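You operate a simulated robot arm through the tools that you are given. There is no shell and no other tool. Be economical: measure what you need, move in short steps, check, and stop when the job is done.

You are at the controls of a simulated robot arm. One attempt, no reset.

## Task
Fill the tall bottle in the holder to 50 ml: 30 ml first, then the rest.
Fine: two strokes, the holder back at LOAD.
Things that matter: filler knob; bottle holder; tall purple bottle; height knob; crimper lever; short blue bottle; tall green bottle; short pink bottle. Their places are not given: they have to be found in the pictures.

Only the result counts: the job must be done as asked and must still hold three seconds after the hand-in. Knocking over, shifting, dropping, spilling or breaking anything else fails it.

## Robot
A 6-joint arm with a two-finger parallel gripper, fixed in place. Base frame: the origin is at the foot of the arm, x ahead of it, y to its left, z up; the work surface is at about z = 0.754. Lengths are in m, angles in degrees, forces in N, time in s.
With the tool pointing down near the work surface it reaches from about 0.26 to 0.68 m from the base axis. Its first joint turns from -66.0 to 66.0 degrees. Payload 2.9 kg.
Tool frame: the origin (TCP) lies between the finger pads and is the grasp point; the fingertips stand 0.03 m ahead of it; z points along the fingers, y is the line along which they close. The gripper opens to 0.11 m. The fingers are 0.02 m wide and 0.01 m thick; the gripper's body (0.048 by 0.112 m) begins 0.055 m behind the TCP.
Orientation is that of the tool frame in the base frame, as a unit quaternion [w, x, y, z]. With the fingers straight down and closing along the base's y, the tool's x points along the base's -x, its y along +y and its z along -z.

## Interface
- The arm moves only by the tool step_arm. Its argument "deltas" is one flat list of numbers, 7 for each row, row after row: the shift along the tool's x, y, z in mm, then the turn, a rotation vector about the tool's x, y, z in degrees, then the finger opening in mm, from 0 to 110. In form: [dx, dy, dz, rx, ry, rz, claw, dx, dy, dz, rx, ry, rz, claw, ...]. A call has 1 to 20 rows; each row shifts and turns the commanded pose from where the row before left it, along the tool's axes as they then stand. A row lasts 0.2 s, in which the tool goes at most 0.05 m and 8.6 degrees; a call with a longer step from one row to the next is refused whole, and so is a gripper value outside its range. A pose out of reach is approached as far as the arm can. The call stops where the force on the tool passes 50 N (or 10 N more than at its start, if that is more) or the arm is blocked; 0.2 s more then pass. The fingers move at their own pace (about 0.108 m/s each) and stop on an object; they squeeze with about 27 N. The grip force told is the motor's: it shows also when the fingers shut on nothing. Time passes only in rows, and 0.2 s behind the last, so rows that do not move let the fingers close. The reply holds the time, the measured pose of the TCP, the force on the tool along the base axes, the opening and the grip force, in the units named above and with some noise.
- Cameras (640 x 400 px; columns grow to the right, rows downward): "scene" is fixed at [0.0704, 0.4186, 1.41]; the picture's right is [-0.85, -0.52, 0.00], its down [-0.17, 0.27, -0.95] and it looks along [0.50, -0.81, -0.32] (base axes); focal length 311 px, centre (320, 200). "wrist" rides on the gripper at [-0.036, 0, -0.057] in the tool frame; the picture's right is [0.00, -1.00, 0.00], its down [0.97, 0.00, -0.24] and it looks along [0.24, 0.00, 0.97] (tool axes); focal length 218 px, centre (320, 200).
- grab_frame(camera): a new picture of that camera. The clock stands still meanwhile.
- probe_pixels(camera, pixels): for up to 12 pixels [column, row] of the newest picture of that camera ("zoom" is the newest enlarged one), the place [x, y, z] in the base frame of the surface seen there, good to about 0.002 m. The clock stands still meanwhile.
- close_up(camera, box): a new picture of the part [left, top, right, bottom] of that camera's present view, enlarged. The clock stands still meanwhile.
- sign_off(): hands the job in; it is judged then, once.

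Go step by step. Measure first, check grasps and placings, and put right what went wrong. The budget is 80 turns and 34 pictures, counting those below and the enlarged ones. Unless the task says otherwise, let go and move clear before handing in, and close with one line.

The tools are called after "Emit:" as a command line: name --argument value ..., lists and objects as JSON in quotes. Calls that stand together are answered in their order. step_arm: Moves the arm, as the interface text tells. Its arguments: {"type":"object","properties":{"deltas":{"type":"array","items":{"type":"number"}}},"required":["deltas"]} The other tools are called the same way: grab_frame (camera) takes a picture; probe_pixels (camera, pixels) gives the place of the surface under pixels of a picture; close_up (camera, box) takes an enlarged picture of a part of a camera's view; sign_off () hands the job in.

At the start:

```text
clock: 0.0
tool_pos: [0.3245, -0.2129, 1.2943]
orientation: [0.0, 0.0, 1.0, 0.0]
force: [-0.3, 0.6, 0.5]
width: 0.1101
grip_force: 0.1
```

scene: 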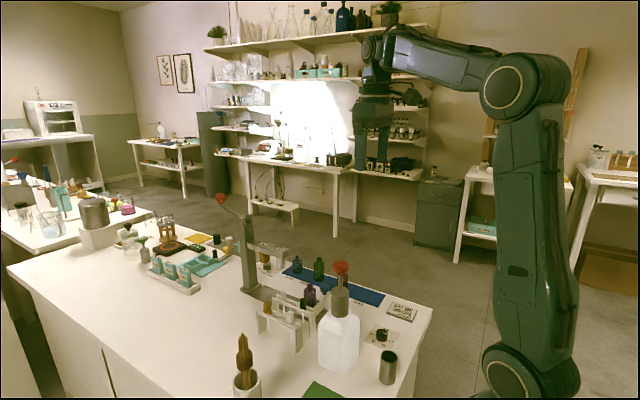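
wrist: 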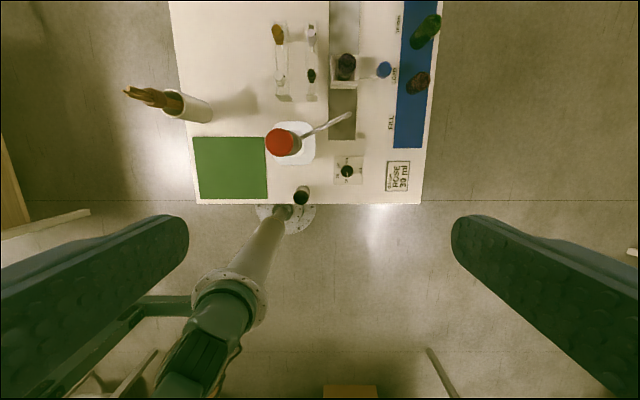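

The wrist view shows a station around px (170-440, 0-205): a red-topped filler at (283,142), a holder at (345,67) and a knob at (347,171). I'll enlarge it to read the labels.

Emit:
close_up --camera "wrist" --box '[240, 0, 440, 125]'

Emit:
close_up --camera "wrist" --box '[250, 90, 430, 210]'

Emit:
close_up --camera "scene" --box '[200, 180, 440, 390]'

```text
3.20 times, centred on (340, 62) of wrist
```

zoom: 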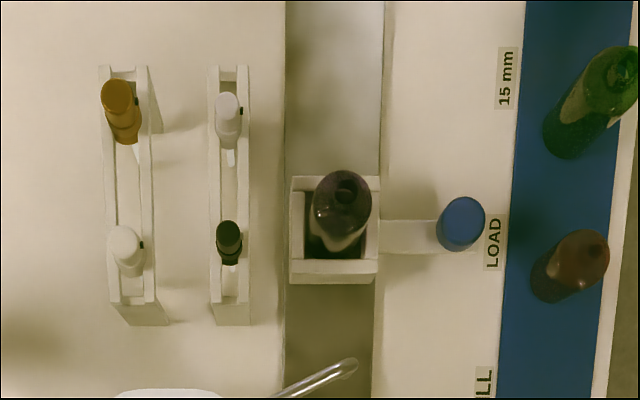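

```text
3.33 times, centred on (340, 150) of wrist
```

zoom: 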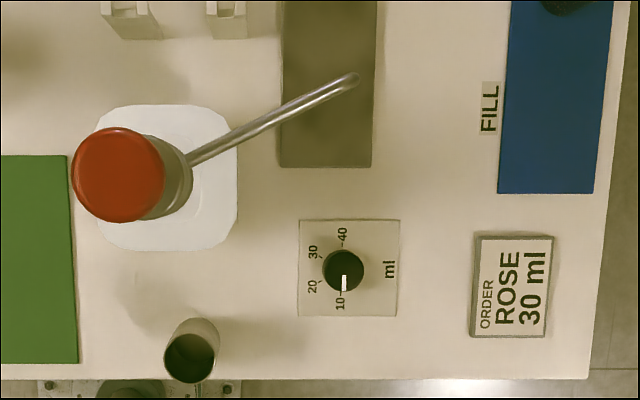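

```text
1.90 times, centred on (320, 285) of scene
```

zoom: 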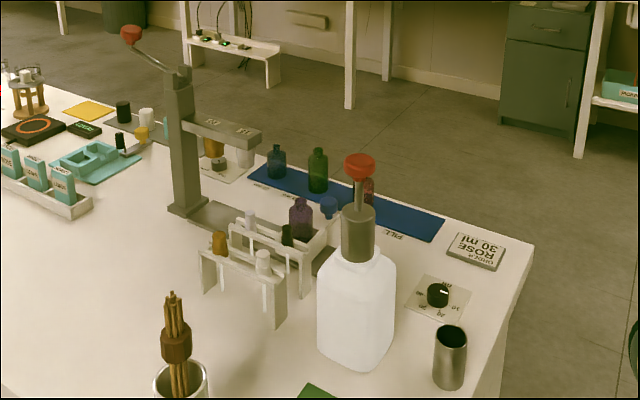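

The dial (wrist 347,171) points at 10. The purple bottle sits in the holder at LOAD, with a blue handle at (384,69), and the pump's red head is at (283,142). I'll measure all of these.

Emit:
probe_pixels --camera "wrist" --pixels '[[283, 142], [345, 59], [384, 70], [347, 171], [391, 122], [394, 75], [398, 24], [349, 114], [343, 125], [372, 73], [334, 82], [300, 198]]'

Emit:
probe_pixels --camera "zoom" --pixels '[[360, 160], [358, 225], [355, 290], [438, 293], [437, 288], [330, 205], [130, 33], [300, 202], [275, 155], [318, 152], [365, 185], [450, 330]]'

```text
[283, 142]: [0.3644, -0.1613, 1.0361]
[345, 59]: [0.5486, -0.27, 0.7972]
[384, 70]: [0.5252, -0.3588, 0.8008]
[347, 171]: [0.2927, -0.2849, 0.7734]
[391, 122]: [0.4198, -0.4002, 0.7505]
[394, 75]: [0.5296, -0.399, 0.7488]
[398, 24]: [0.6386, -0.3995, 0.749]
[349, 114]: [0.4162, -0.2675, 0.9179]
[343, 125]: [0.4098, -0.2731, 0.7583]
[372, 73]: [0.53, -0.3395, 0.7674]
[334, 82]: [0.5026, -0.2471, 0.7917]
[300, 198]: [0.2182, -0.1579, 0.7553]
```

```text
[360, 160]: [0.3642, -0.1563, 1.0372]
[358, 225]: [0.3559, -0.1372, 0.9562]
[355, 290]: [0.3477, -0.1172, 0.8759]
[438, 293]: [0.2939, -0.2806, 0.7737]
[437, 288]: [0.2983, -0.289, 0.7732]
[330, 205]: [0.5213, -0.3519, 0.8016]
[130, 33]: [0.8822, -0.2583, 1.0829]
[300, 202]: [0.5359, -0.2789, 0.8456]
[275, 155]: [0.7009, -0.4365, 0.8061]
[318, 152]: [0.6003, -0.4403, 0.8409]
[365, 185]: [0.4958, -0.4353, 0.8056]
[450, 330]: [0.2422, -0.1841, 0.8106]
```

The dial is at (0.293,-0.285) with its top at 0.773, and the pump head is at (0.364,-0.159,1.037). I'll move above the dial for a closer look.

Emit:
step_arm --deltas '[16, -36, 0, 0, 0, 0, 110, 16, -36, 0, 0, 0, 0, 110, 0, 0, 45, 0, 0, 0, 110, 0, 0, 45, 0, 0, 0, 110, 0, 0, 45, 0, 0, 0, 110, 0, 0, 45, 0, 0, 0, 110, 0, 0, 45, 0, 0, 0, 110, 0, 0, 45, 0, 0, 0, 110, 0, 0, 45, 0, 0, 0, 110, 0, 0, 45, 0, 0, 0, 110]'

Emit:
grab_frame --camera "wrist"

Emit:
close_up --camera "wrist" --box '[240, 150, 400, 250]'

```text
clock: 2.2
tool_pos: [0.2932, -0.2835, 0.934]
orientation: [0.0, 0.0, 1.0, 0.0]
force: [-0.8, -0.7, -0.2]
width: 0.1102
grip_force: 0.1
```

```text
28 pictures are left
```

wrist: 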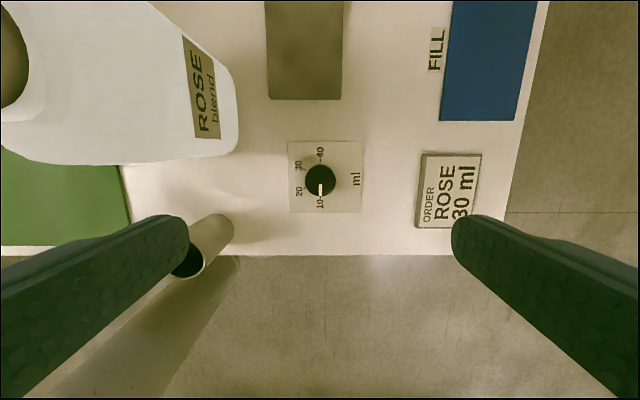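

```text
4.00 times, centred on (320, 200) of wrist
```

zoom: 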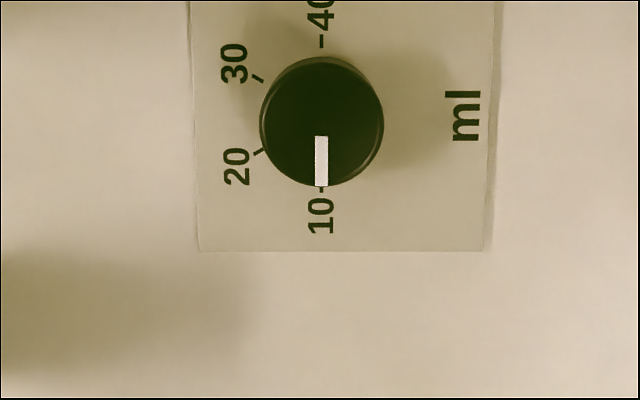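

The ticks show 60° per 10 ml, clockwise from 10 (zoom 320,190) through 20 and 30 to 40. I'll measure the knob's edges and base plate.

Emit:
probe_pixels --camera "zoom" --pixels '[[265, 120], [376, 120], [320, 65], [320, 180], [320, 120], [230, 200], [100, 100], [321, 40], [322, 190]]'

Emit:
probe_pixels --camera "wrist" --pixels '[[205, 220], [235, 135], [200, 80], [430, 190]]'

```text
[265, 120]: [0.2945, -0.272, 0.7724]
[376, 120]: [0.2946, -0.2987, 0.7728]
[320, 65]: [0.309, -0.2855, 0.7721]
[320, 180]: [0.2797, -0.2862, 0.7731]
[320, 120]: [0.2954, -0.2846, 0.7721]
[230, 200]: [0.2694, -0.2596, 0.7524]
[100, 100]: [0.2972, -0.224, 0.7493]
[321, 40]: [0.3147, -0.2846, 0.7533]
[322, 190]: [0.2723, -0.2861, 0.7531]
```

```text
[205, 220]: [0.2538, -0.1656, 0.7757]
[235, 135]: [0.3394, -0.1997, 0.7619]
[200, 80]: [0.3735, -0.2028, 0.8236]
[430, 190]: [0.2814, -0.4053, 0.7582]
```

The knob centre is (0.2945,-0.2855), about 30 mm across and 18 mm high. I'll pre-turn -60° and descend around it.

Emit:
step_arm --deltas '[-2, -1, 0, 0, 0, 0, 60, 0, 0, 0, 0, 0, -7.5, 60, 0, 0, 0, 0, 0, -7.5, 60, 0, 0, 0, 0, 0, -7.5, 60, 0, 0, 0, 0, 0, -7.5, 60, 0, 0, 0, 0, 0, -7.5, 60, 0, 0, 0, 0, 0, -7.5, 60, 0, 0, 0, 0, 0, -7.5, 60, 0, 0, 0, 0, 0, -7.5, 60, 0, 0, 30, 0, 0, 0, 60, 0, 0, 30, 0, 0, 0, 60, 0, 0, 30, 0, 0, 0, 60, 0, 0, 30, 0, 0, 0, 60, 0, 0, 15, 0, 0, 0, 60, 0, 0, 10, 0, 0, 0, 60]'

```text
clock: 5.4
tool_pos: [0.2942, -0.2861, 0.7903]
orientation: [0.001, -0.5, 0.866, -0.001]
force: [0.0, 0.2, 0.0]
width: 0.0601
grip_force: 0.0
```

The tool is centred on the knob with no contact force, so I'll close, turn +120° and open.

Emit:
step_arm --deltas '[0, 0, 0, 0, 0, 0, 20, 0, 0, 0, 0, 0, 0, 20, 0, 0, 0, 0, 0, 0, 20, 0, 0, 0, 0, 0, 0, 20]'

```text
clock: 6.4
tool_pos: [0.2942, -0.2851, 0.7904]
orientation: [0.0, -0.499, 0.866, 0.0]
force: [0.5, -0.7, -7.6]
width: 0.0311
grip_force: 45.1
```

Emit:
step_arm --deltas '[0, 0, 0, 0, 0, 7.5, 20, 0, 0, 0, 0, 0, 7.5, 20, 0, 0, 0, 0, 0, 7.5, 20, 0, 0, 0, 0, 0, 7.5, 20, 0, 0, 0, 0, 0, 7.5, 20, 0, 0, 0, 0, 0, 7.5, 20, 0, 0, 0, 0, 0, 7.5, 20, 0, 0, 0, 0, 0, 7.5, 20, 0, 0, 0, 0, 0, 7.5, 20, 0, 0, 0, 0, 0, 7.5, 20, 0, 0, 0, 0, 0, 7.5, 20, 0, 0, 0, 0, 0, 7.5, 20, 0, 0, 0, 0, 0, 7.5, 20, 0, 0, 0, 0, 0, 7.5, 20, 0, 0, 0, 0, 0, 7.5, 20, 0, 0, 0, 0, 0, 7.5, 20, 0, 0, 0, 0, 0, 0, 20]'

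Emit:
step_arm --deltas '[0, 0, 0, 0, 0, 0, 60, 0, 0, 0, 0, 0, 0, 60, 0, 0, -30, 0, 0, 0, 60, 0, 0, -40, 0, 0, 0, 60, 0, 0, -40, 0, 0, 0, 60, 0, 0, -40, 0, 0, 0, 60]'

Emit:
grab_frame --camera "wrist"

Emit:
close_up --camera "wrist" --box '[260, 140, 380, 215]'

```text
clock: 10.0
tool_pos: [0.2949, -0.2845, 0.789]
orientation: [0.0, 0.501, 0.866, 0.001]
force: [-1.1, 19.1, 21.0]
width: 0.0312
grip_force: 45.0
```

```text
clock: 11.4
tool_pos: [0.2951, -0.285, 0.9409]
orientation: [0.0, 0.5, 0.866, -0.001]
force: [-0.9, 0.0, 0.1]
width: 0.0601
grip_force: 0.0
```

```text
26 pictures are left
```

wrist: 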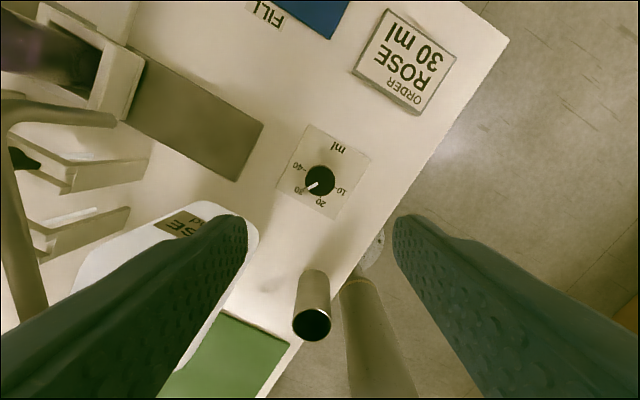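

```text
5.33 times, centred on (320, 178) of wrist
```

zoom: 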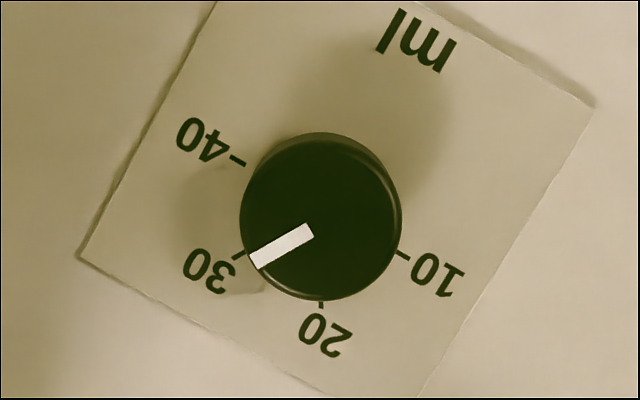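

The pointer sits on 30. Next I'll rotate to close along x and move above the blue handle at about (0.525,-0.359), keeping clear of the spout.

Emit:
step_arm --deltas '[0, 0, -15, 0, 0, 7.5, 60, 0, 0, -15, 0, 0, 7.5, 60, 0, 0, -15, 0, 0, 7.5, 60, 0, 0, -15, 0, 0, 7.5, 60, -45, 0, 0, 0, 0, 0, 60, -45, 0, 0, 0, 0, 0, 60, 0, 46, 0, 0, 0, 0, 60, 0, 46, 0, 0, 0, 0, 60, 0, 46, 0, 0, 0, 0, 60, 0, 46, 0, 0, 0, 0, 60, 0, 46, 0, 0, 0, 0, 60, 16, 0, 30, 0, 0, 0, 60]'

Emit:
grab_frame --camera "wrist"

Emit:
grab_frame --camera "scene"

```text
clock: 14.0
tool_pos: [0.5238, -0.3595, 0.9688]
orientation: [0.0, 0.708, 0.706, 0.001]
force: [0.5, 0.4, 0.7]
width: 0.06
grip_force: 0.0
```

```text
24 pictures are left
```

wrist: 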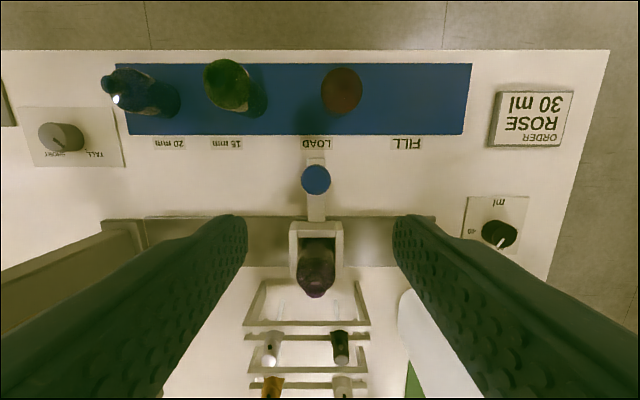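

```text
23 pictures are left
```

scene: 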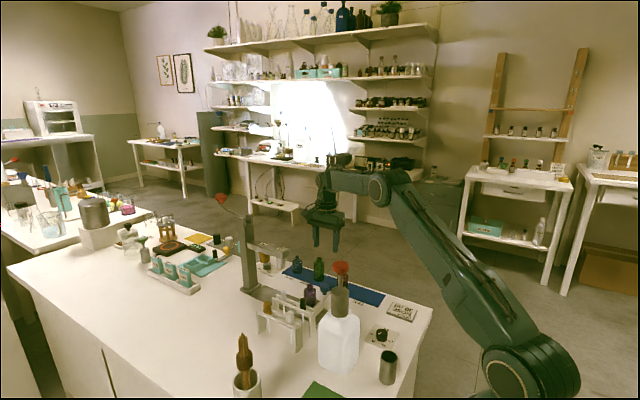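

The handle is at wrist px (316,180), with the labels on the far side of it. I'll probe the handle, the labels and the holder.

Emit:
probe_pixels --camera "wrist" --pixels '[[316, 180], [303, 180], [329, 180], [316, 167], [316, 192], [316, 212], [316, 143], [407, 144], [316, 230], [295, 262], [337, 262], [360, 245]]'

```text
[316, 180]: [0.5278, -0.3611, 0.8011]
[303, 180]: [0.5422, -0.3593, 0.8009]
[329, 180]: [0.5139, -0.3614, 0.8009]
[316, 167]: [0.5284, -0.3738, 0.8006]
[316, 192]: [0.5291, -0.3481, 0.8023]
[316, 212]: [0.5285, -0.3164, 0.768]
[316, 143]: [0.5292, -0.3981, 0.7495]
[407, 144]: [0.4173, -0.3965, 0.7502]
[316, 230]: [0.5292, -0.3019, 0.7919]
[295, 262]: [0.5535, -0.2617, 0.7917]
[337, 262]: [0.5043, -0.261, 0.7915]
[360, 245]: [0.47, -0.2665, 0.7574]
```

The handle centre is (0.528,-0.3605), top 0.801, and FILL is at x≈0.418. I'll descend and grip it.

Emit:
step_arm --deltas '[-1, 4, 40, 0, 0, 0, 60, 0, 0, 40, 0, 0, 0, 60, 0, 0, 40, 0, 0, 0, 60, 0, 0, 25, 0, 0, 0, 60, 0, 0, 12, 0, 0, 0, 60, 0, 0, 0, 0, 0, 0, 20, 0, 0, 0, 0, 0, 0, 20, 0, 0, 0, 0, 0, 0, 20]'

```text
clock: 15.8
tool_pos: [0.5284, -0.3615, 0.8119]
orientation: [0.001, 0.708, 0.707, 0.001]
force: [2.7, -1.0, -3.5]
width: 0.0312
grip_force: 45.2
```

The handle is gripped (31 mm). I'll slide it gently 110 mm toward FILL.

Emit:
step_arm --deltas '[0, -4, 0, 0, 0, 0, 20, 0, -8, 0, 0, 0, 0, 20, 0, -8, 0, 0, 0, 0, 20, 0, -8, 0, 0, 0, 0, 20, 0, -8, 0, 0, 0, 0, 20, 0, -8, 0, 0, 0, 0, 20, 0, -8, 0, 0, 0, 0, 20, 0, -8, 0, 0, 0, 0, 20, 0, -8, 0, 0, 0, 0, 20, 0, -8, 0, 0, 0, 0, 20, 0, -8, 0, 0, 0, 0, 20, 0, -8, 0, 0, 0, 0, 20, 0, -8, 0, 0, 0, 0, 20, 0, -6, 0, 0, 0, 0, 20, 0, -4, 0, 0, 0, 0, 20, 0, 0, 0, 0, 0, 0, 20]'

Emit:
close_up --camera "scene" --box '[240, 220, 440, 390]'

```text
clock: 19.2
tool_pos: [0.4198, -0.3612, 0.8128]
orientation: [0.001, 0.707, 0.707, 0.001]
force: [5.3, 3.7, 13.8]
width: 0.0311
grip_force: 45.2
```

```text
2.35 times, centred on (340, 305) of scene
```

zoom: 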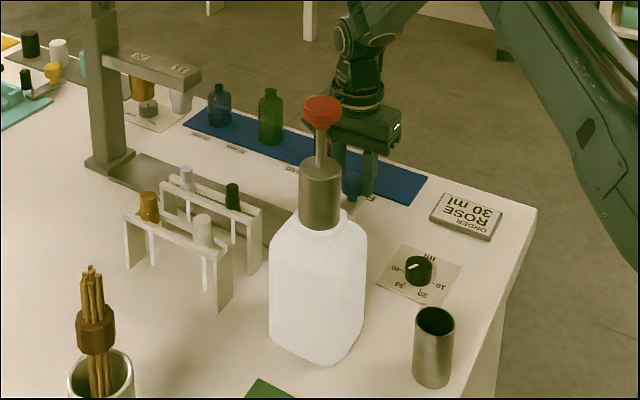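

The holder followed to x≈0.42. I'll release, rise straight up and check the bottle under the spout.

Emit:
step_arm --deltas '[0, 0, 0, 0, 0, 0, 60, 0, 0, 0, 0, 0, 0, 60, 0, 0, -20, 0, 0, 0, 60, 0, 0, -40, 0, 0, 0, 60, 0, 0, -40, 0, 0, 0, 60, 0, 0, -45, 0, 0, 0, 60, 0, 0, -45, 0, 0, 0, 60, 0, 0, -45, 0, 0, 0, 60, 0, 0, -45, 0, 0, 0, 60, 0, 0, -45, 0, 0, 0, 60]'

Emit:
grab_frame --camera "wrist"

Emit:
close_up --camera "wrist" --box '[220, 140, 420, 265]'

```text
clock: 21.4
tool_pos: [0.4197, -0.3598, 1.1363]
orientation: [0.0, 0.707, 0.707, 0.0]
force: [-0.3, 0.0, -0.6]
width: 0.0601
grip_force: 0.1
```

```text
21 pictures are left
```

wrist: 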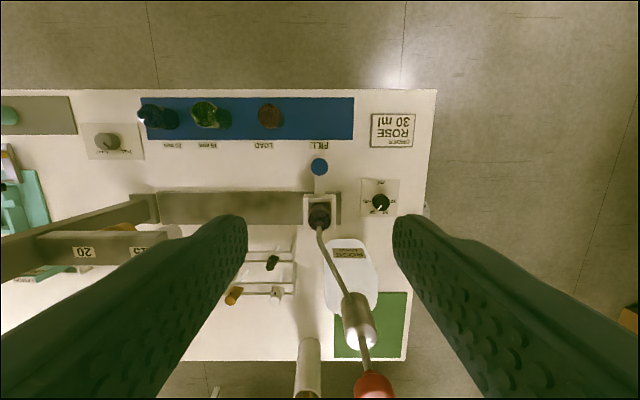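

```text
3.20 times, centred on (320, 202) of wrist
```

zoom: 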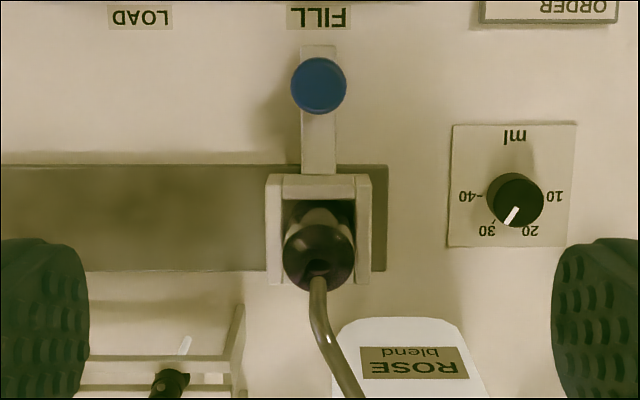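

The handle is level with FILL and the bottle mouth (zoom 318,265) sits under the spout tip. I'll verify this by probing, along with the pump head.

Emit:
probe_pixels --camera "zoom" --pixels '[[318, 282], [318, 265], [295, 255], [345, 255], [319, 85], [275, 230], [363, 230]]'

Emit:
probe_pixels --camera "wrist" --pixels '[[374, 380], [360, 385], [390, 385], [372, 395], [357, 325]]'

```text
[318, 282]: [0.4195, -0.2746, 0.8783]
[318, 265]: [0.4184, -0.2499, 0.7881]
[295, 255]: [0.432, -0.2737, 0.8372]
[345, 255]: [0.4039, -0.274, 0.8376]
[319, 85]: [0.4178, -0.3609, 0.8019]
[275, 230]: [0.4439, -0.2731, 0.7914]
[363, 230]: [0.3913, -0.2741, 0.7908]
```

```text
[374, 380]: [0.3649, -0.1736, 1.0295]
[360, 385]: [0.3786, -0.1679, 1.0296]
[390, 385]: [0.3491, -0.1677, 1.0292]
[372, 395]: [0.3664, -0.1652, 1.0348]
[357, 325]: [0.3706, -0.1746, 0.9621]
```

The mouth centre (0.418) and spout tip (0.4195) line up. I'll go above the pump head with closed fingers to refine its centre.

Emit:
step_arm --deltas '[0, 0, -40, 0, 0, 0, 0, 40, -11, -24, 0, 0, 0, 0, 40, -11, 0, 0, 0, 0, 0, 40, -11, 0, 0, 0, 0, 0, 40, -11, 0, 0, 0, 0, 0, 44, -12, 0, 0, 0, 0, 0, 0, 0, 0, 0, 0, -7.5, 0, 0, 0, 0, 0, 0, -7.5, 0, 0, 0, 0, 0, 0, -7.5, 0, 0, 0, 0, 0, 0, -7.5, 0]'

Emit:
grab_frame --camera "wrist"

```text
clock: 23.6
tool_pos: [0.3619, -0.1564, 1.2014]
orientation: [0.0, 0.499, 0.866, 0.0]
force: [0.4, 0.1, 0.3]
width: 0.0
grip_force: 27.0
```

```text
19 pictures are left
```

wrist: 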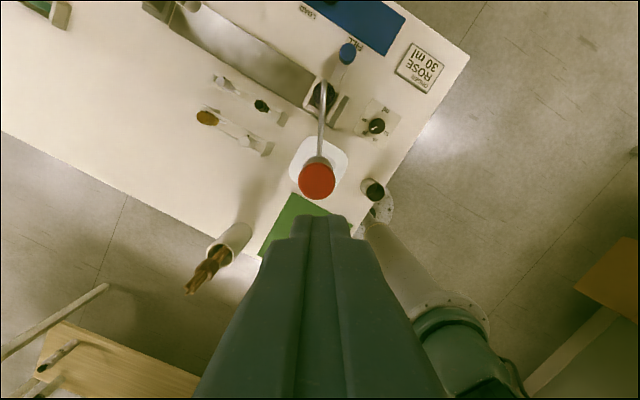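

Emit:
probe_pixels --camera "wrist" --pixels '[[317, 181], [301, 181], [333, 181], [317, 165], [317, 197]]'

```text
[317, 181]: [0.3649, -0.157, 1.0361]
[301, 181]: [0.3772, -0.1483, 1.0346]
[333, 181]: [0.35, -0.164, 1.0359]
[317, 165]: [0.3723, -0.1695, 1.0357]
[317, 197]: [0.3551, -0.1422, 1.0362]
```

The pump head centre is (0.364,-0.156,1.036). I'll descend to just above it and then press in small steps.

Emit:
step_arm --deltas '[-1, 1.7, 40, 0, 0, 0, 0, 0, 0, 40, 0, 0, 0, 0, 0, 0, 35, 0, 0, 0, 0, 0, 0, 13, 0, 0, 0, 0, 0, 0, 4, 0, 0, 0, 0, 0, 0, 4, 0, 0, 0, 0, 0, 0, 4, 0, 0, 0, 0]'

```text
clock: 25.2
tool_pos: [0.3638, -0.1574, 1.0614]
orientation: [0.001, 0.5, 0.866, 0.001]
force: [-0.2, -1.3, 2.6]
width: 0.0
grip_force: 27.0
```

The tool has touched the head with a light force, so I'll continue the stroke to the end stop.

Emit:
step_arm --deltas '[0, 0, 4, 0, 0, 0, 0, 0, 0, 4, 0, 0, 0, 0, 0, 0, 4, 0, 0, 0, 0, 0, 0, 4, 0, 0, 0, 0, 0, 0, 4, 0, 0, 0, 0, 0, 0, 4, 0, 0, 0, 0, 0, 0, 4, 0, 0, 0, 0, 0, 0, 4, 0, 0, 0, 0, 0, 0, 4, 0, 0, 0, 0, 0, 0, 4, 0, 0, 0, 0, 0, 0, 4, 0, 0, 0, 0, 0, 0, 4, 0, 0, 0, 0]'

Emit:
close_up --camera "scene" --box '[240, 220, 440, 345]'

```text
clock: 27.0
tool_pos: [0.365, -0.1572, 1.0359]
orientation: [0.005, 0.5, 0.866, 0.002]
force: [-3.2, 1.0, 18.0]
width: 0.0
grip_force: 27.1
stopped in row 9: the force on the tool passed its limit (the readings are from after the stop); the commanded pose is now the measured one
```

```text
3.20 times, centred on (340, 282) of scene
```

zoom: 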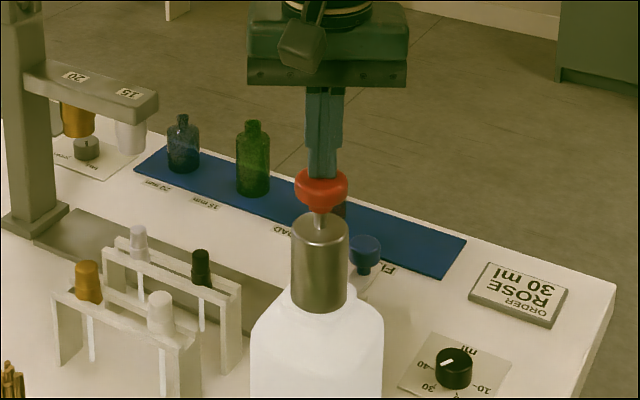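

The plunger bottomed after about 30 mm, passing the 50 N limit, so the stroke is complete. I'll hold briefly, rise slowly to let the head return, and then look at the bottle.

Emit:
step_arm --deltas '[0, 0, 0, 0, 0, 0, 0, 0, 0, -8, 0, 0, 0, 0, 0, 0, -8, 0, 0, 0, 0, 0, 0, -8, 0, 0, 0, 0, 0, 0, -10, 0, 0, 0, 0, 0, 0, -30, 0, 0, 0, 0, 0, 0, -40, 0, 0, 0, 60, 0, 0, -40, 0, 0, 0, 60]'

Emit:
close_up --camera "wrist" --box '[260, 60, 420, 200]'

Emit:
close_up --camera "scene" --box '[280, 240, 400, 340]'

```text
clock: 28.8
tool_pos: [0.3647, -0.1553, 1.1788]
orientation: [0.003, 0.499, 0.866, 0.001]
force: [-0.5, 0.0, 0.8]
width: 0.0599
grip_force: 0.1
```

```text
2.86 times, centred on (340, 130) of wrist
```

zoom: 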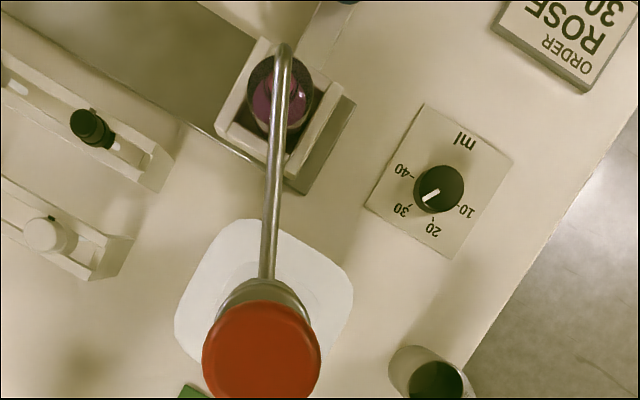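

```text
4.00 times, centred on (340, 290) of scene
```

zoom: 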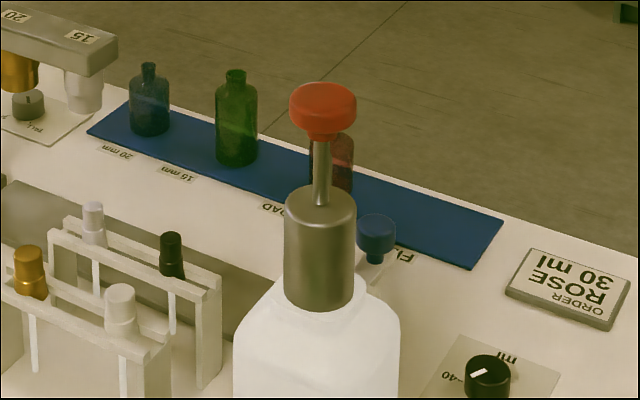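

The head is back up and the bottle now shows pink liquid. I'll go to the dial next.

Emit:
step_arm --deltas '[-19.4, -31.5, 0, 0, 0, 0, 60, -19.4, -31.5, 0, 0, 0, 0, 60, -19.4, -31.5, 0, 0, 0, 0, 60, -19.4, -31.5, 0, 0, 0, 0, 60, 0, 0, 40, 0, 0, 0, 60, 0, 0, 40, 0, 0, 0, 60, 0, 0, 40, 0, 0, 0, 60, 0, 0, 40, 0, 0, 0, 60, 0, 0, 40, 0, 0, 0, 60, 0, 0, 40, 0, 0, 0, 60, 0, 0, 40, 0, 0, 0, 60, 0, 0, 40, 0, 0, 0, 60]'

```text
clock: 31.4
tool_pos: [0.2966, -0.2873, 0.8566]
orientation: [0.003, 0.5, 0.866, 0.0]
force: [0.5, 0.2, 0.0]
width: 0.0599
grip_force: 0.0
```

I'll correct by about 2 mm, descend and grip the dial.

Emit:
step_arm --deltas '[2.6, -0.8, 20, 0, 0, 0, 60, 0, 0, 25, 0, 0, 0, 60, 0, 0, 15, 0, 0, 0, 60, 0, 0, 6.5, 0, 0, 0, 60, 0, 0, 0, 0, 0, 0, 60, 0, 0, 0, 0, 0, 0, 20, 0, 0, 0, 0, 0, 0, 20, 0, 0, 0, 0, 0, 0, 20]'

```text
clock: 33.2
tool_pos: [0.2949, -0.2849, 0.7905]
orientation: [0.004, 0.5, 0.866, 0.001]
force: [6.6, 1.7, -8.1]
width: 0.0313
grip_force: 44.6
```

The dial is gripped. I'll turn it -60° to 20, release, rise and check.

Emit:
step_arm --deltas '[0, 0, 0, 0, 0, -7.5, 20, 0, 0, 0, 0, 0, -7.5, 20, 0, 0, 0, 0, 0, -7.5, 20, 0, 0, 0, 0, 0, -7.5, 20, 0, 0, 0, 0, 0, -7.5, 20, 0, 0, 0, 0, 0, -7.5, 20, 0, 0, 0, 0, 0, -7.5, 20, 0, 0, 0, 0, 0, -7.5, 20, 0, 0, 0, 0, 0, 0, 20, 0, 0, 0, 0, 0, 0, 60, 0, 0, 0, 0, 0, 0, 60, 0, 0, -30, 0, 0, 0, 60, 0, 0, -40, 0, 0, 0, 60, 0, 0, -40, 0, 0, 0, 60, 0, 0, -40, 0, 0, 0, 60]'

Emit:
close_up --camera "wrist" --box '[260, 140, 380, 215]'

```text
clock: 36.4
tool_pos: [0.2923, -0.286, 0.9416]
orientation: [0.003, 0.0, 1.0, -0.001]
force: [-0.1, 1.1, 0.1]
width: 0.0599
grip_force: 0.1
```

```text
5.33 times, centred on (320, 178) of wrist
```

zoom: 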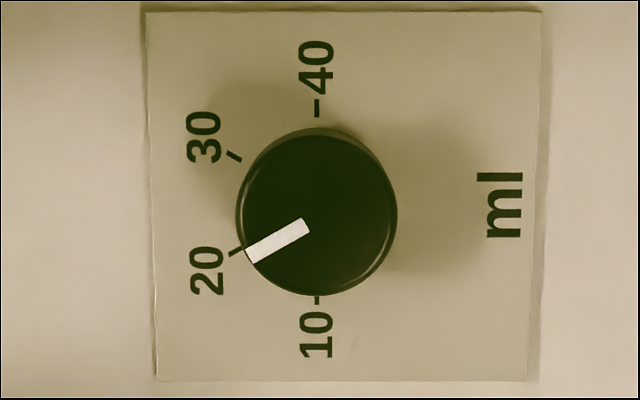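

The dial reads 20. I'll go back up and over to the pump head.

Emit:
step_arm --deltas '[0, 0, -40, 0, 0, 0, 0, 0, 0, -40, 0, 0, 0, 0, 0, 0, -40, 0, 0, 0, 0, 0, 0, -40, 0, 0, 0, 0, 0, 0, -40, 0, 0, 0, 0, 0, 0, -40, 0, 0, 0, 0, -18, 32.5, 0, 0, 0, 0, 0, -18, 32.5, 0, 0, 0, 0, 0, -18, 32.5, 0, 0, 0, 0, 0, -18, 32.5, 0, 0, 0, 0, 0, 0, 0, 40, 0, 0, 0, 0, 0, 0, 30, 0, 0, 0, 0, 0, 0, 10, 0, 0, 0, 0]'

```text
clock: 39.2
tool_pos: [0.3634, -0.1564, 1.1009]
orientation: [0.004, 0.0, 1.0, -0.001]
force: [0.6, -0.4, 0.1]
width: 0.0
grip_force: 26.9
```

The tool is aligned 35 mm above the head, so I'll press a full stroke until it stops.

Emit:
step_arm --deltas '[0, 0, 20, 0, 0, 0, 0, 0, 0, 10, 0, 0, 0, 0, 0, 0, 4, 0, 0, 0, 0, 0, 0, 4, 0, 0, 0, 0, 0, 0, 4, 0, 0, 0, 0, 0, 0, 4, 0, 0, 0, 0, 0, 0, 4, 0, 0, 0, 0, 0, 0, 4, 0, 0, 0, 0, 0, 0, 4, 0, 0, 0, 0, 0, 0, 4, 0, 0, 0, 0, 0, 0, 4, 0, 0, 0, 0, 0, 0, 4, 0, 0, 0, 0, 0, 0, 4, 0, 0, 0, 0, 0, 0, 4, 0, 0, 0, 0, 0, 0, 4, 0, 0, 0, 0, 0, 0, 4, 0, 0, 0, 0]'

```text
clock: 41.5
tool_pos: [0.3652, -0.156, 1.045]
orientation: [0.007, 0.0, 1.0, -0.003]
force: [-3.9, 0.0, 16.2]
width: 0.0
grip_force: 27.2
stopped in row 11: the force on the tool passed its limit (the readings are from after the stop); the commanded pose is now the measured one
```

The stop came at about 21 mm of travel, against 30 mm before. That fits 1 mm per ml, so 20 ml went in. I'll release slowly, rise and check.

Emit:
step_arm --deltas '[0, 0, 0, 0, 0, 0, 0, 0, 0, -8, 0, 0, 0, 0, 0, 0, -8, 0, 0, 0, 0, 0, 0, -8, 0, 0, 0, 0, 0, 0, -10, 0, 0, 0, 0, 0, 0, -30, 0, 0, 0, 0, 0, 0, -40, 0, 0, 0, 60, 0, 0, -30, 0, 0, 0, 60]'

Emit:
grab_frame --camera "wrist"

Emit:
grab_frame --camera "scene"

```text
clock: 43.2
tool_pos: [0.3657, -0.1551, 1.1778]
orientation: [0.006, 0.0, 1.0, -0.002]
force: [-0.5, 0.7, 0.2]
width: 0.0601
grip_force: 0.1
```

```text
14 pictures are left
```

wrist: 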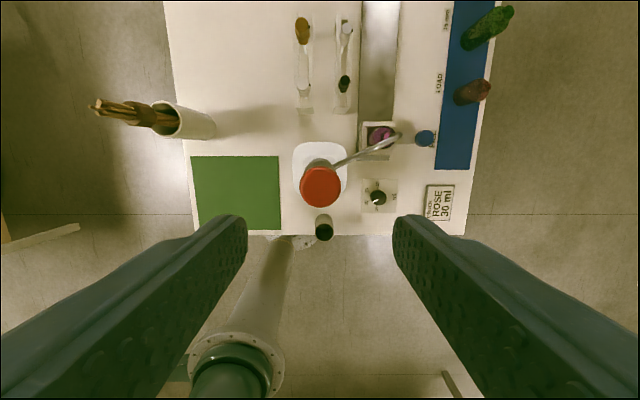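

```text
13 pictures are left
```

scene: 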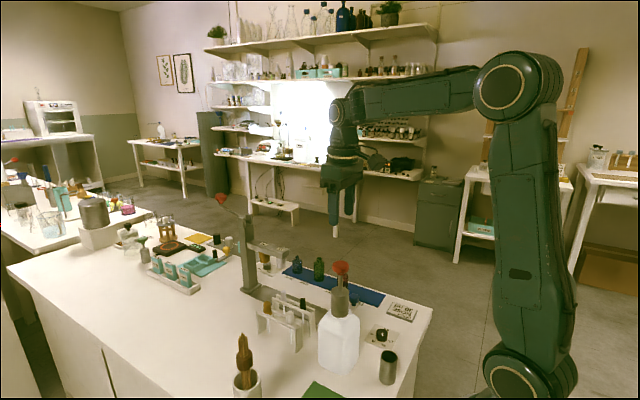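

The head is back up and the bottle shows more pink liquid (wrist 380,133). I'll level the tool and move above the handle at FILL (0.418,-0.361), turned to close along x.

Emit:
step_arm --deltas '[0, 0, 0, -0.23, 0.69, 0, 60, -10.4, -41.2, 0, 0, 0, 0, 60, -10.4, -41.2, 0, 0, 0, 0, 60, -10.4, -41.2, 0, 0, 0, 0, 60, -10.4, -41.2, 0, 0, 0, 0, 60, -10.4, -41.2, 0, 0, 0, 0, 60, 0, 0, 0, 0, 0, 7.5, 60, 0, 0, 0, 0, 0, 7.5, 60, 0, 0, 0, 0, 0, 7.5, 60, 0, 0, 0, 0, 0, 7.5, 60, 0, 0, 0, 0, 0, 7.5, 60, 0, 0, 0, 0, 0, 7.5, 60, 0, 0, 0, 0, 0, 7.5, 60, 0, 0, 0, 0, 0, 7.5, 60, 0, 0, 0, 0, 0, 7.5, 60, 0, 0, 0, 0, 0, 7.5, 60, 0, 0, 0, 0, 0, 7.5, 60, 0, 0, 0, 0, 0, 7.5, 60]'

Emit:
step_arm --deltas '[0, 0, 40, 0, 0, 0, 60, 0, 0, 40, 0, 0, 0, 60, 0, 0, 40, 0, 0, 0, 60, 0, 0, 40, 0, 0, 0, 60, 0, 0, 40, 0, 0, 0, 60, 0, 0, 40, 0, 0, 0, 60, 0, 0, 40, 0, 0, 0, 60]'

```text
clock: 47.0
tool_pos: [0.4157, -0.3611, 1.1784]
orientation: [0.0, 0.708, 0.707, 0.0]
force: [-0.6, -0.3, -0.6]
width: 0.0599
grip_force: 0.0
```

```text
clock: 48.6
tool_pos: [0.4158, -0.3601, 0.8973]
orientation: [0.0, 0.707, 0.707, 0.001]
force: [0.2, 0.2, 0.2]
width: 0.0599
grip_force: 0.1
```

Emit:
step_arm --deltas '[0, 2.5, 30, 0, 0, 0, 60, 0, 0, 30, 0, 0, 0, 60, 0, 0, 20, 0, 0, 0, 60, 0, 0, 5, 0, 0, 0, 60, 0, 0, 0, 0, 0, 0, 20, 0, 0, 0, 0, 0, 0, 20, 0, 0, 0, 0, 0, 0, 20]'

```text
clock: 50.2
tool_pos: [0.4188, -0.3612, 0.8122]
orientation: [0.002, 0.706, 0.708, 0.0]
force: [10.4, -2.6, -7.6]
width: 0.0314
grip_force: 44.7
```

The handle is gripped. I'll slide it +110 mm back to LOAD gently.

Emit:
step_arm --deltas '[0, 3, 0, 0, 0, 0, 20, 0, 6, 0, 0, 0, 0, 20, 0, 7, 0, 0, 0, 0, 20, 0, 7, 0, 0, 0, 0, 20, 0, 7, 0, 0, 0, 0, 20, 0, 7, 0, 0, 0, 0, 20, 0, 7, 0, 0, 0, 0, 20, 0, 7, 0, 0, 0, 0, 20, 0, 7, 0, 0, 0, 0, 20, 0, 7, 0, 0, 0, 0, 20, 0, 7, 0, 0, 0, 0, 20, 0, 7, 0, 0, 0, 0, 20, 0, 7, 0, 0, 0, 0, 20, 0, 7, 0, 0, 0, 0, 20, 0, 7, 0, 0, 0, 0, 20, 0, 6, 0, 0, 0, 0, 20, 0, 4, 0, 0, 0, 0, 20, 0, 0, 0, 0, 0, 0, 20]'

```text
clock: 54.0
tool_pos: [0.529, -0.3608, 0.8123]
orientation: [0.0, 0.708, 0.707, 0.0]
force: [1.5, -5.3, -5.9]
width: 0.031
grip_force: 44.8
```

The handle is back at x≈0.529. I'll release, rise clear and check.

Emit:
step_arm --deltas '[0, 0, 0, 0, 0, 0, 60, 0, 0, 0, 0, 0, 0, 60, 0, 0, -20, 0, 0, 0, 60, 0, 0, -40, 0, 0, 0, 60, 0, 0, -40, 0, 0, 0, 60, 0, 0, -45, 0, 0, 0, 60, 0, 0, -45, 0, 0, 0, 60]'

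Emit:
grab_frame --camera "wrist"

Emit:
close_up --camera "scene" --box '[240, 220, 440, 390]'

Emit:
probe_pixels --camera "wrist" --pixels '[[316, 180], [318, 175]]'

```text
clock: 55.6
tool_pos: [0.5292, -0.3607, 1.0026]
orientation: [0.0, 0.707, 0.707, 0.0]
force: [-0.2, -0.7, 0.4]
width: 0.06
grip_force: 0.1
```

```text
12 pictures are left
```

wrist: 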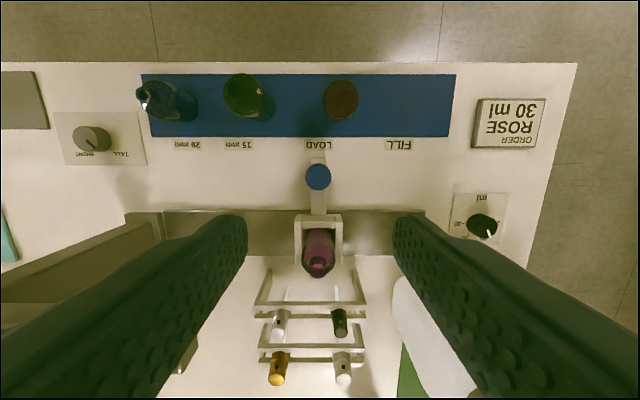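

```text
2.35 times, centred on (340, 305) of scene
```

zoom: 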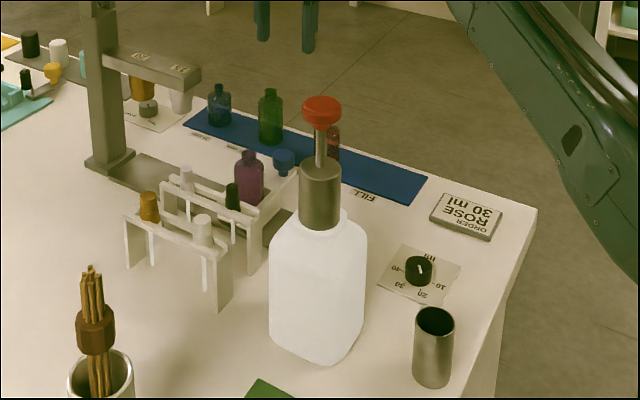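

```text
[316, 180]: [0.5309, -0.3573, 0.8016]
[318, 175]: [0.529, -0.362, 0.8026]
```

The handle is at x≈0.529, level with the LOAD label, the bottle is filled, and everything else is where it started. I'm clear of the station and will hand in.

Emit:
sign_off

```text
The job is handed in.
```

The tall purple bottle got two pump strokes at FILL, 30 ml then 20 ml by the dial and plunger travel (50 ml in all), and its holder is back at LOAD with the arm clear.
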